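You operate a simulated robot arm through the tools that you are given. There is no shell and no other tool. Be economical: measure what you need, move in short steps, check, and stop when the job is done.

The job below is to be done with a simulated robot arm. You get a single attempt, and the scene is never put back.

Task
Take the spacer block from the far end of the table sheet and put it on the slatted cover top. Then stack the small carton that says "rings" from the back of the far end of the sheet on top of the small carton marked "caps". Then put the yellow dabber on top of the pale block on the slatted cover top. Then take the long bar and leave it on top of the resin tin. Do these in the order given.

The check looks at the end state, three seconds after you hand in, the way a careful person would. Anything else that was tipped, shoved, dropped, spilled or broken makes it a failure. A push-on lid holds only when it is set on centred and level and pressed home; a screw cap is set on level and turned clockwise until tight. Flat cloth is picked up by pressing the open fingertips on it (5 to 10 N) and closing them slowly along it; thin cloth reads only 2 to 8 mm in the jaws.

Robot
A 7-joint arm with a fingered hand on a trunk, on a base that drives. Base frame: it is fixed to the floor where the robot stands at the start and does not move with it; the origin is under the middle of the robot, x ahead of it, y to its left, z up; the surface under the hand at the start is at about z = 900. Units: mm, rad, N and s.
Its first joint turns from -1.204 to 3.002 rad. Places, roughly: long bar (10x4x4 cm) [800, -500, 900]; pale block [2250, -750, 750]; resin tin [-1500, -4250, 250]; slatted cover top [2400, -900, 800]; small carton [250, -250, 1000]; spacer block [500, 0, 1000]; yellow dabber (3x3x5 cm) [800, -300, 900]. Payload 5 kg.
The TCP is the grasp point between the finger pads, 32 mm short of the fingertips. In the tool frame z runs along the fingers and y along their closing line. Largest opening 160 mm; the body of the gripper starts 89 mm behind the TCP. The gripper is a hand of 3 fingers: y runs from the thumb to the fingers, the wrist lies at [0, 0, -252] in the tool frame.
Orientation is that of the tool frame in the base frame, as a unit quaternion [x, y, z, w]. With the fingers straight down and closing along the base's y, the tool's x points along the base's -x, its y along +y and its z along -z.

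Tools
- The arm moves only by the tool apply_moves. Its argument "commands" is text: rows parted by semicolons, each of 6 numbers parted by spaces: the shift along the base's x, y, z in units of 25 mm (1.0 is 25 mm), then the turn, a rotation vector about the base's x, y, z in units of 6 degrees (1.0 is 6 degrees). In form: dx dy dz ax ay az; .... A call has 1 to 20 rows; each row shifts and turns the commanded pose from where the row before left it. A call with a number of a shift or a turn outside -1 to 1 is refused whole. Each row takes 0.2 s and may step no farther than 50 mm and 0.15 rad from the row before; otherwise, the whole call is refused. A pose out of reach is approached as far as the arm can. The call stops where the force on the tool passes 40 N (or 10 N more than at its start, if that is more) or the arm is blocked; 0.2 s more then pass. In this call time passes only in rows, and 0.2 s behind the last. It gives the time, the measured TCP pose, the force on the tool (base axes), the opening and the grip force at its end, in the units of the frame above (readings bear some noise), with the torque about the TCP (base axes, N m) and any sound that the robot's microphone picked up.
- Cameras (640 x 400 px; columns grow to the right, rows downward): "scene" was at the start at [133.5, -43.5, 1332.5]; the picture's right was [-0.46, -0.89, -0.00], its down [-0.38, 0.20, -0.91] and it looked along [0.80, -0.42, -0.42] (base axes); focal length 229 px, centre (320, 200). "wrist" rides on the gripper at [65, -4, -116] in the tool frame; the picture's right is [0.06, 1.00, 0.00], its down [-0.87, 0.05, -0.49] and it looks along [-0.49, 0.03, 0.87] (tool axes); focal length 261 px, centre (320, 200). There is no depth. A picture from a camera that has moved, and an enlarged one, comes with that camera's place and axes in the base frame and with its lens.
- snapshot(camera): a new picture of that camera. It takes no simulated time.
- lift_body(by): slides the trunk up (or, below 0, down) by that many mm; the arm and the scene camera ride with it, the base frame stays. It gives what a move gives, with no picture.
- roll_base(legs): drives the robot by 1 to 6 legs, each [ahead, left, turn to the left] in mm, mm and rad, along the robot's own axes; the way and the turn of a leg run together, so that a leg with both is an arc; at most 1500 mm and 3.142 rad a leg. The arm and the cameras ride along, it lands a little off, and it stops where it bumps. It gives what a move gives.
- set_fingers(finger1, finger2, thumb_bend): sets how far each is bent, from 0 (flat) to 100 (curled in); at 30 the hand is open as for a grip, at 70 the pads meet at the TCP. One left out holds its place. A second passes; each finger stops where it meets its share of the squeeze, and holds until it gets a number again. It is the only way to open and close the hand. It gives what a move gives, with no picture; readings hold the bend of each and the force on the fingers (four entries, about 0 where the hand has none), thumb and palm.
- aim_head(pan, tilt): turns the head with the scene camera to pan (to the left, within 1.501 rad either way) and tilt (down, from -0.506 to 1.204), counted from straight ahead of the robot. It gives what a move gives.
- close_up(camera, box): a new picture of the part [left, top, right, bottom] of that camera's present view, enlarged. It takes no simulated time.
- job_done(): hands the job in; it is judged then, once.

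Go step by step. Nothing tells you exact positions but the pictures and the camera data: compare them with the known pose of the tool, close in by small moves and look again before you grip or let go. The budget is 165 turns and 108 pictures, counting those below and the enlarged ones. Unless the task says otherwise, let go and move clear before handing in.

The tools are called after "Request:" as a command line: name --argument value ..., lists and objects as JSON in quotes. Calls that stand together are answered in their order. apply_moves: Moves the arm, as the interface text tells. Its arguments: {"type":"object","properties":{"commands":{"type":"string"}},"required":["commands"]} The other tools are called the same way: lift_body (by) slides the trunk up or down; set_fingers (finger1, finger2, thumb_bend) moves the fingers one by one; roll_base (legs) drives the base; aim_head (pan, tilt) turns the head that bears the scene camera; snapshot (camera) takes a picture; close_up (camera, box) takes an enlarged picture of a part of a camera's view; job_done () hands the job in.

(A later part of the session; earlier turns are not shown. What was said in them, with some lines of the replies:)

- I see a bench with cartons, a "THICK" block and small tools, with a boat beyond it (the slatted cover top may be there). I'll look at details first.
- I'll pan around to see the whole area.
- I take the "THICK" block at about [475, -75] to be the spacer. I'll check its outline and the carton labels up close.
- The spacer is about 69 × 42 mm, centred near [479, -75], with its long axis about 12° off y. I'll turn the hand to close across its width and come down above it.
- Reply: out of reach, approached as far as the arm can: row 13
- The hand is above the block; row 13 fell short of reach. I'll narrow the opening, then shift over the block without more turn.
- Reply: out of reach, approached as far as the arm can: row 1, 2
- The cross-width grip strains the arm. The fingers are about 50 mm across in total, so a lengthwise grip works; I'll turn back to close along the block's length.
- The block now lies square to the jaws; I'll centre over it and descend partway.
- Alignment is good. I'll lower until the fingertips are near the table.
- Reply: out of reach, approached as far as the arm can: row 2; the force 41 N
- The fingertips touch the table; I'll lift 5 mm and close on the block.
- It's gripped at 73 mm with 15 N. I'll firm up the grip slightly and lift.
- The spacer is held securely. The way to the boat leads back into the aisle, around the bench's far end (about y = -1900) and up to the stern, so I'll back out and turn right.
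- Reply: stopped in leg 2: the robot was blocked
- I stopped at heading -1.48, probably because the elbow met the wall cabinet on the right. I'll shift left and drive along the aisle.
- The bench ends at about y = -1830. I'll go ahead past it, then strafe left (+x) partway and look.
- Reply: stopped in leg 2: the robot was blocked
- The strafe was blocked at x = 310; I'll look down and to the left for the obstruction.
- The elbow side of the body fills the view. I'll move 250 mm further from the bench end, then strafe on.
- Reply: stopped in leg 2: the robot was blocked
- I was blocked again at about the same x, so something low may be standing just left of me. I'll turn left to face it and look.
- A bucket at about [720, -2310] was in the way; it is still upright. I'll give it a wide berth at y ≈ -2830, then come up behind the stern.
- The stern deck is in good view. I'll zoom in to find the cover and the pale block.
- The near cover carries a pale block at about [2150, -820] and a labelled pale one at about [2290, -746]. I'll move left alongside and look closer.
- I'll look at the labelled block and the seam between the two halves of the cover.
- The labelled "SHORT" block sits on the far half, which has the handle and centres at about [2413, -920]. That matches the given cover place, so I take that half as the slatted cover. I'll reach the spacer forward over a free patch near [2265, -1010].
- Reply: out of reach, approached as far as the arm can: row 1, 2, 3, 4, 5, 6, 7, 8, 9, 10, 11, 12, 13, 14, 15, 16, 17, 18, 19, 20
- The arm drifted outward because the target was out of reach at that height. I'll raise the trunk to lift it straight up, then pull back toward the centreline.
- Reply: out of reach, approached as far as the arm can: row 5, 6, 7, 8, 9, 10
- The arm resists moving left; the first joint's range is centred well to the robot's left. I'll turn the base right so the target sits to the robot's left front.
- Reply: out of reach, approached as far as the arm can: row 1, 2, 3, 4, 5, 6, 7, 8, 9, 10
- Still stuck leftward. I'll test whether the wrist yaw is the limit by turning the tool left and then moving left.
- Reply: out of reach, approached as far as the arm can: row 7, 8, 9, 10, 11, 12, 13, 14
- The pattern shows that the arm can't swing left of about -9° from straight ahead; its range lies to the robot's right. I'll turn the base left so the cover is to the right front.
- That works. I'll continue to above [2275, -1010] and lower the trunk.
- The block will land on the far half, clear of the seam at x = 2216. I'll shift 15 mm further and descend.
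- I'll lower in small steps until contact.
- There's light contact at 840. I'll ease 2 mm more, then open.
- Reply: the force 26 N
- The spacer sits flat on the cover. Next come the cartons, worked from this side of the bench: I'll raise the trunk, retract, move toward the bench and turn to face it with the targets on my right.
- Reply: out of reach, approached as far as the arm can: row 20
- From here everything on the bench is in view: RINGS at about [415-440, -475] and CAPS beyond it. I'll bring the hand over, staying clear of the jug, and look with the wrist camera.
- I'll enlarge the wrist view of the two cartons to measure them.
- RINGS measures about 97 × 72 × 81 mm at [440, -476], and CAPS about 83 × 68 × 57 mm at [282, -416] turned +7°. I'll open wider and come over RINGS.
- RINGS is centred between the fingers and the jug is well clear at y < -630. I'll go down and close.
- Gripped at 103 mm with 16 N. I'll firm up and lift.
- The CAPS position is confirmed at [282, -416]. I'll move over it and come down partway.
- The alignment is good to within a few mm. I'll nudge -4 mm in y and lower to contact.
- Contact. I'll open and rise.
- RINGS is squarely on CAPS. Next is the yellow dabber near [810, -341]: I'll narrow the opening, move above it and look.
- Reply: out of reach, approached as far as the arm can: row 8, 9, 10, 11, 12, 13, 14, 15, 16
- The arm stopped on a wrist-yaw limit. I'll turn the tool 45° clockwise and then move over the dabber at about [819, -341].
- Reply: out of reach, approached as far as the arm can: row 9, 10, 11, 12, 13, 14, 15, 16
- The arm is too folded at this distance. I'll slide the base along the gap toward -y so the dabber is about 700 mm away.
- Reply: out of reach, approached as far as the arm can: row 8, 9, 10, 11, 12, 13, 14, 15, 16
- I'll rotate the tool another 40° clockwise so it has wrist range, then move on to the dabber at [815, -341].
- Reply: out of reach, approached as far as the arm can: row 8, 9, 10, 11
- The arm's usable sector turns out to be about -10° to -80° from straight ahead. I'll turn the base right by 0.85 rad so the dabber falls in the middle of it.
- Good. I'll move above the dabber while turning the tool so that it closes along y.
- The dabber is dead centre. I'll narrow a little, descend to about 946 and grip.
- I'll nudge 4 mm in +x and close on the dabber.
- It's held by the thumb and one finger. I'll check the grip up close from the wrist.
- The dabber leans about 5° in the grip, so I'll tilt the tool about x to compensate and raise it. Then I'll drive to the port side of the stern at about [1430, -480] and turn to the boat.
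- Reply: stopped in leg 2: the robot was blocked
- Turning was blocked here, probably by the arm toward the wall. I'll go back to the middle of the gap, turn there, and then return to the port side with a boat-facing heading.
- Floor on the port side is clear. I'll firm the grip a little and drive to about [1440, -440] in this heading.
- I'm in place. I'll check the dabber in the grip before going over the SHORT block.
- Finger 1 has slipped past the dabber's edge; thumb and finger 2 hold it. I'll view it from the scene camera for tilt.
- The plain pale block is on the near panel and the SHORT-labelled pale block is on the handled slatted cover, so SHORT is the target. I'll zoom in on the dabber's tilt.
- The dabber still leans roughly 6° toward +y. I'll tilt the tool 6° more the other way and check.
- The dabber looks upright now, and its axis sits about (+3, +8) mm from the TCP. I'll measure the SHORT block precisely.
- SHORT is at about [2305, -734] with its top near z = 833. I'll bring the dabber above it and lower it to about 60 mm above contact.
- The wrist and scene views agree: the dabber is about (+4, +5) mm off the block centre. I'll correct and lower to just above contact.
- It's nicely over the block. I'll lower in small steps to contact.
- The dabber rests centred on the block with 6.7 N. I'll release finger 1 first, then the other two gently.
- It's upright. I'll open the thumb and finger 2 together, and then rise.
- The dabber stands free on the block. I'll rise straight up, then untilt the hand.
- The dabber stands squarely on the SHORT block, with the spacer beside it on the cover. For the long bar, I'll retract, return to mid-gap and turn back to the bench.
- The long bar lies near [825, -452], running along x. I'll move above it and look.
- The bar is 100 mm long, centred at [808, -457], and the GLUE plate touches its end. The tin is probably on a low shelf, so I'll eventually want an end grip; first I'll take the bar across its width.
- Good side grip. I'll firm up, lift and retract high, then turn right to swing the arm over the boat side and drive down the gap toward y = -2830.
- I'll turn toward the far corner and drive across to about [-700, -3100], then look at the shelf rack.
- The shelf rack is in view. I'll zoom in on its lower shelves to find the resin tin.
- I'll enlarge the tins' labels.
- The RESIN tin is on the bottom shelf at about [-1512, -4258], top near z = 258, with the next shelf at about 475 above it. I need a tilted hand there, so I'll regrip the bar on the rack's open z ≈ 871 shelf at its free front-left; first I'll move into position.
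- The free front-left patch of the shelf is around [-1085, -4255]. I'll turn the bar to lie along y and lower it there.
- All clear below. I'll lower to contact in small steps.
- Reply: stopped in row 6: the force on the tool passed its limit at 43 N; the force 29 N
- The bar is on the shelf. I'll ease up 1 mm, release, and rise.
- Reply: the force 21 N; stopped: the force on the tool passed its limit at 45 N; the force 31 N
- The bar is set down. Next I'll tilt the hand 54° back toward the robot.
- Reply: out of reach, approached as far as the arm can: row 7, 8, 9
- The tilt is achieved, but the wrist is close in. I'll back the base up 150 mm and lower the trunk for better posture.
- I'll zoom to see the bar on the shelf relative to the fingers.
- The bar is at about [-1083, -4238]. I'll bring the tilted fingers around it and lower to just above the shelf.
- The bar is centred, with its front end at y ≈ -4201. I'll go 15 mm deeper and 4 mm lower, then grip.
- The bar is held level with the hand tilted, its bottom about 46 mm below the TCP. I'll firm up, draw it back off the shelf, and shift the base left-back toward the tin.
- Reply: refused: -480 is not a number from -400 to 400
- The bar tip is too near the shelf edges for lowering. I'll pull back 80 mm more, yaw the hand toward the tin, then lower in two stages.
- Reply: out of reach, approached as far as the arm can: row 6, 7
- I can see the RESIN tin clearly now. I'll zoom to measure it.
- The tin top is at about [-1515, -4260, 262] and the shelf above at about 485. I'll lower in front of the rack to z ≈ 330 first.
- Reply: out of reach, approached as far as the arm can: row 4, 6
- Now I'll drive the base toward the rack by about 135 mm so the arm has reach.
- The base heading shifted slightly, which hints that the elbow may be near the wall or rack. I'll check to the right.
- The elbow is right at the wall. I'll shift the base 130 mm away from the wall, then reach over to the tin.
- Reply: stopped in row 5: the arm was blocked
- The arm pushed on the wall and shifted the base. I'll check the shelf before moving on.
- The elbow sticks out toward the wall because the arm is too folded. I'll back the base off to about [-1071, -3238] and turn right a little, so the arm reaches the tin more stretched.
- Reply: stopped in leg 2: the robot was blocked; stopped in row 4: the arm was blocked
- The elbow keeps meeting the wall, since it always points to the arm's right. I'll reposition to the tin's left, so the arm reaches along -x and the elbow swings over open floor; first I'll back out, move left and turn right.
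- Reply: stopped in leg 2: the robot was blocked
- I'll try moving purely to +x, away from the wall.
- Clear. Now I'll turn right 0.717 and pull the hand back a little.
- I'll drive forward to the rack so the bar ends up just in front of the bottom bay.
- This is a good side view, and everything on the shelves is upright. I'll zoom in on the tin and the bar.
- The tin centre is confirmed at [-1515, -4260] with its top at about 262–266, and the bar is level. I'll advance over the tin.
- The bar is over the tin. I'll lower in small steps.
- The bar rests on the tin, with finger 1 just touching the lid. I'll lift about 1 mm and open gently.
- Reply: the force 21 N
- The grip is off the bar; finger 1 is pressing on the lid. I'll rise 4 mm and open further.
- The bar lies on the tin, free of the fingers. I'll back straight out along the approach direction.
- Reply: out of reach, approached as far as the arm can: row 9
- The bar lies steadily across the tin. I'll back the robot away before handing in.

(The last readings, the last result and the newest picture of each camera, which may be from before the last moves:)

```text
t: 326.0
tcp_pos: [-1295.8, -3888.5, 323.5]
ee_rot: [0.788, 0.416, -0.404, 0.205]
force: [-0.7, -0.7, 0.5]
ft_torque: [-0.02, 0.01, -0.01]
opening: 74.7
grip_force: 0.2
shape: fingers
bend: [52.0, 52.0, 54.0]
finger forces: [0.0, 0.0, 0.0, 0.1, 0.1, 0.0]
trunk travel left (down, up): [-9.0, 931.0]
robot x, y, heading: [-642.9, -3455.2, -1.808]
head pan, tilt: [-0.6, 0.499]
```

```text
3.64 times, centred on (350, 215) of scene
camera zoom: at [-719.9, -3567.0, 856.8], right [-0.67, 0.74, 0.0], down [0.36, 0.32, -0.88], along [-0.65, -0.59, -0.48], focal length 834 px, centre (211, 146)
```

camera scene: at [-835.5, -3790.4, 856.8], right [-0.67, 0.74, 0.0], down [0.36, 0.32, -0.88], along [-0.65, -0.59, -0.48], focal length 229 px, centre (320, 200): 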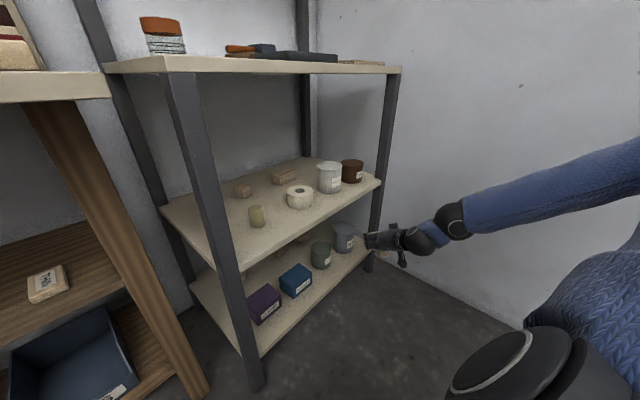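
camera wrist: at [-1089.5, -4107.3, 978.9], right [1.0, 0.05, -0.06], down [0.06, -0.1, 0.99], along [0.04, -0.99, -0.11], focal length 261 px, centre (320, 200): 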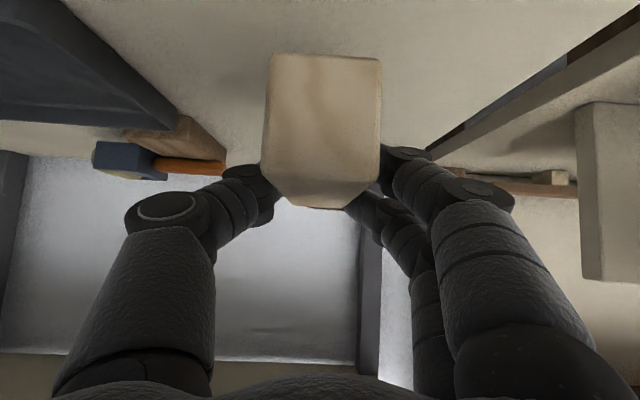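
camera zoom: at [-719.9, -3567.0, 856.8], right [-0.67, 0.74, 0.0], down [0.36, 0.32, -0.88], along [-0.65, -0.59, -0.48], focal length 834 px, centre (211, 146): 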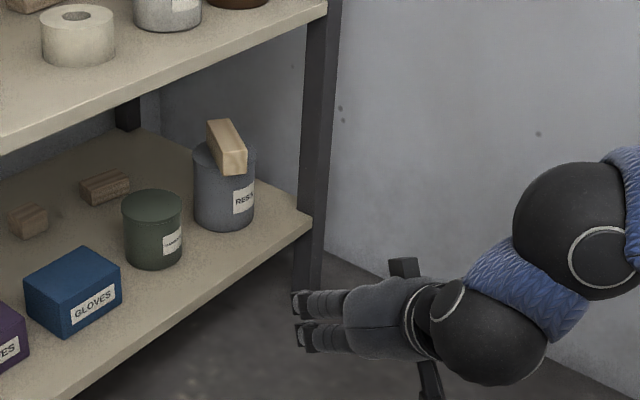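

All four placements are done, the bar is steady on the RESIN tin and the arm is clear, so I'm handing in.

Request:
job_done

```text
The job is handed in.
```

I placed all four items in the order given and handed the job in; the result of the check hasn't come back.

- **Spacer block:** the "THICK" block is on the slatted cover, on the half with the handle.
- **Cartons:** "rings" is stacked squarely on "caps".
- **Yellow dabber:** it stands on the pale block labelled "SHORT". There is a second, unlabelled pale block on the deck, but it sits on the near panel. I chose "SHORT" because the position given for the cover matches the half it is on.
- **Long bar:** it lies steady on the RESIN tin on the rack's bottom shelf. I set it down briefly on an upper shelf to change my grip on the way.

Two contacts could matter to the check. The base nudged a floor bucket early on, probably twice; it stayed upright, but I can't rule out that it shifted slightly. The elbow also pressed against the wall beside the rack, and everything I could see on the shelves afterwards was still upright.
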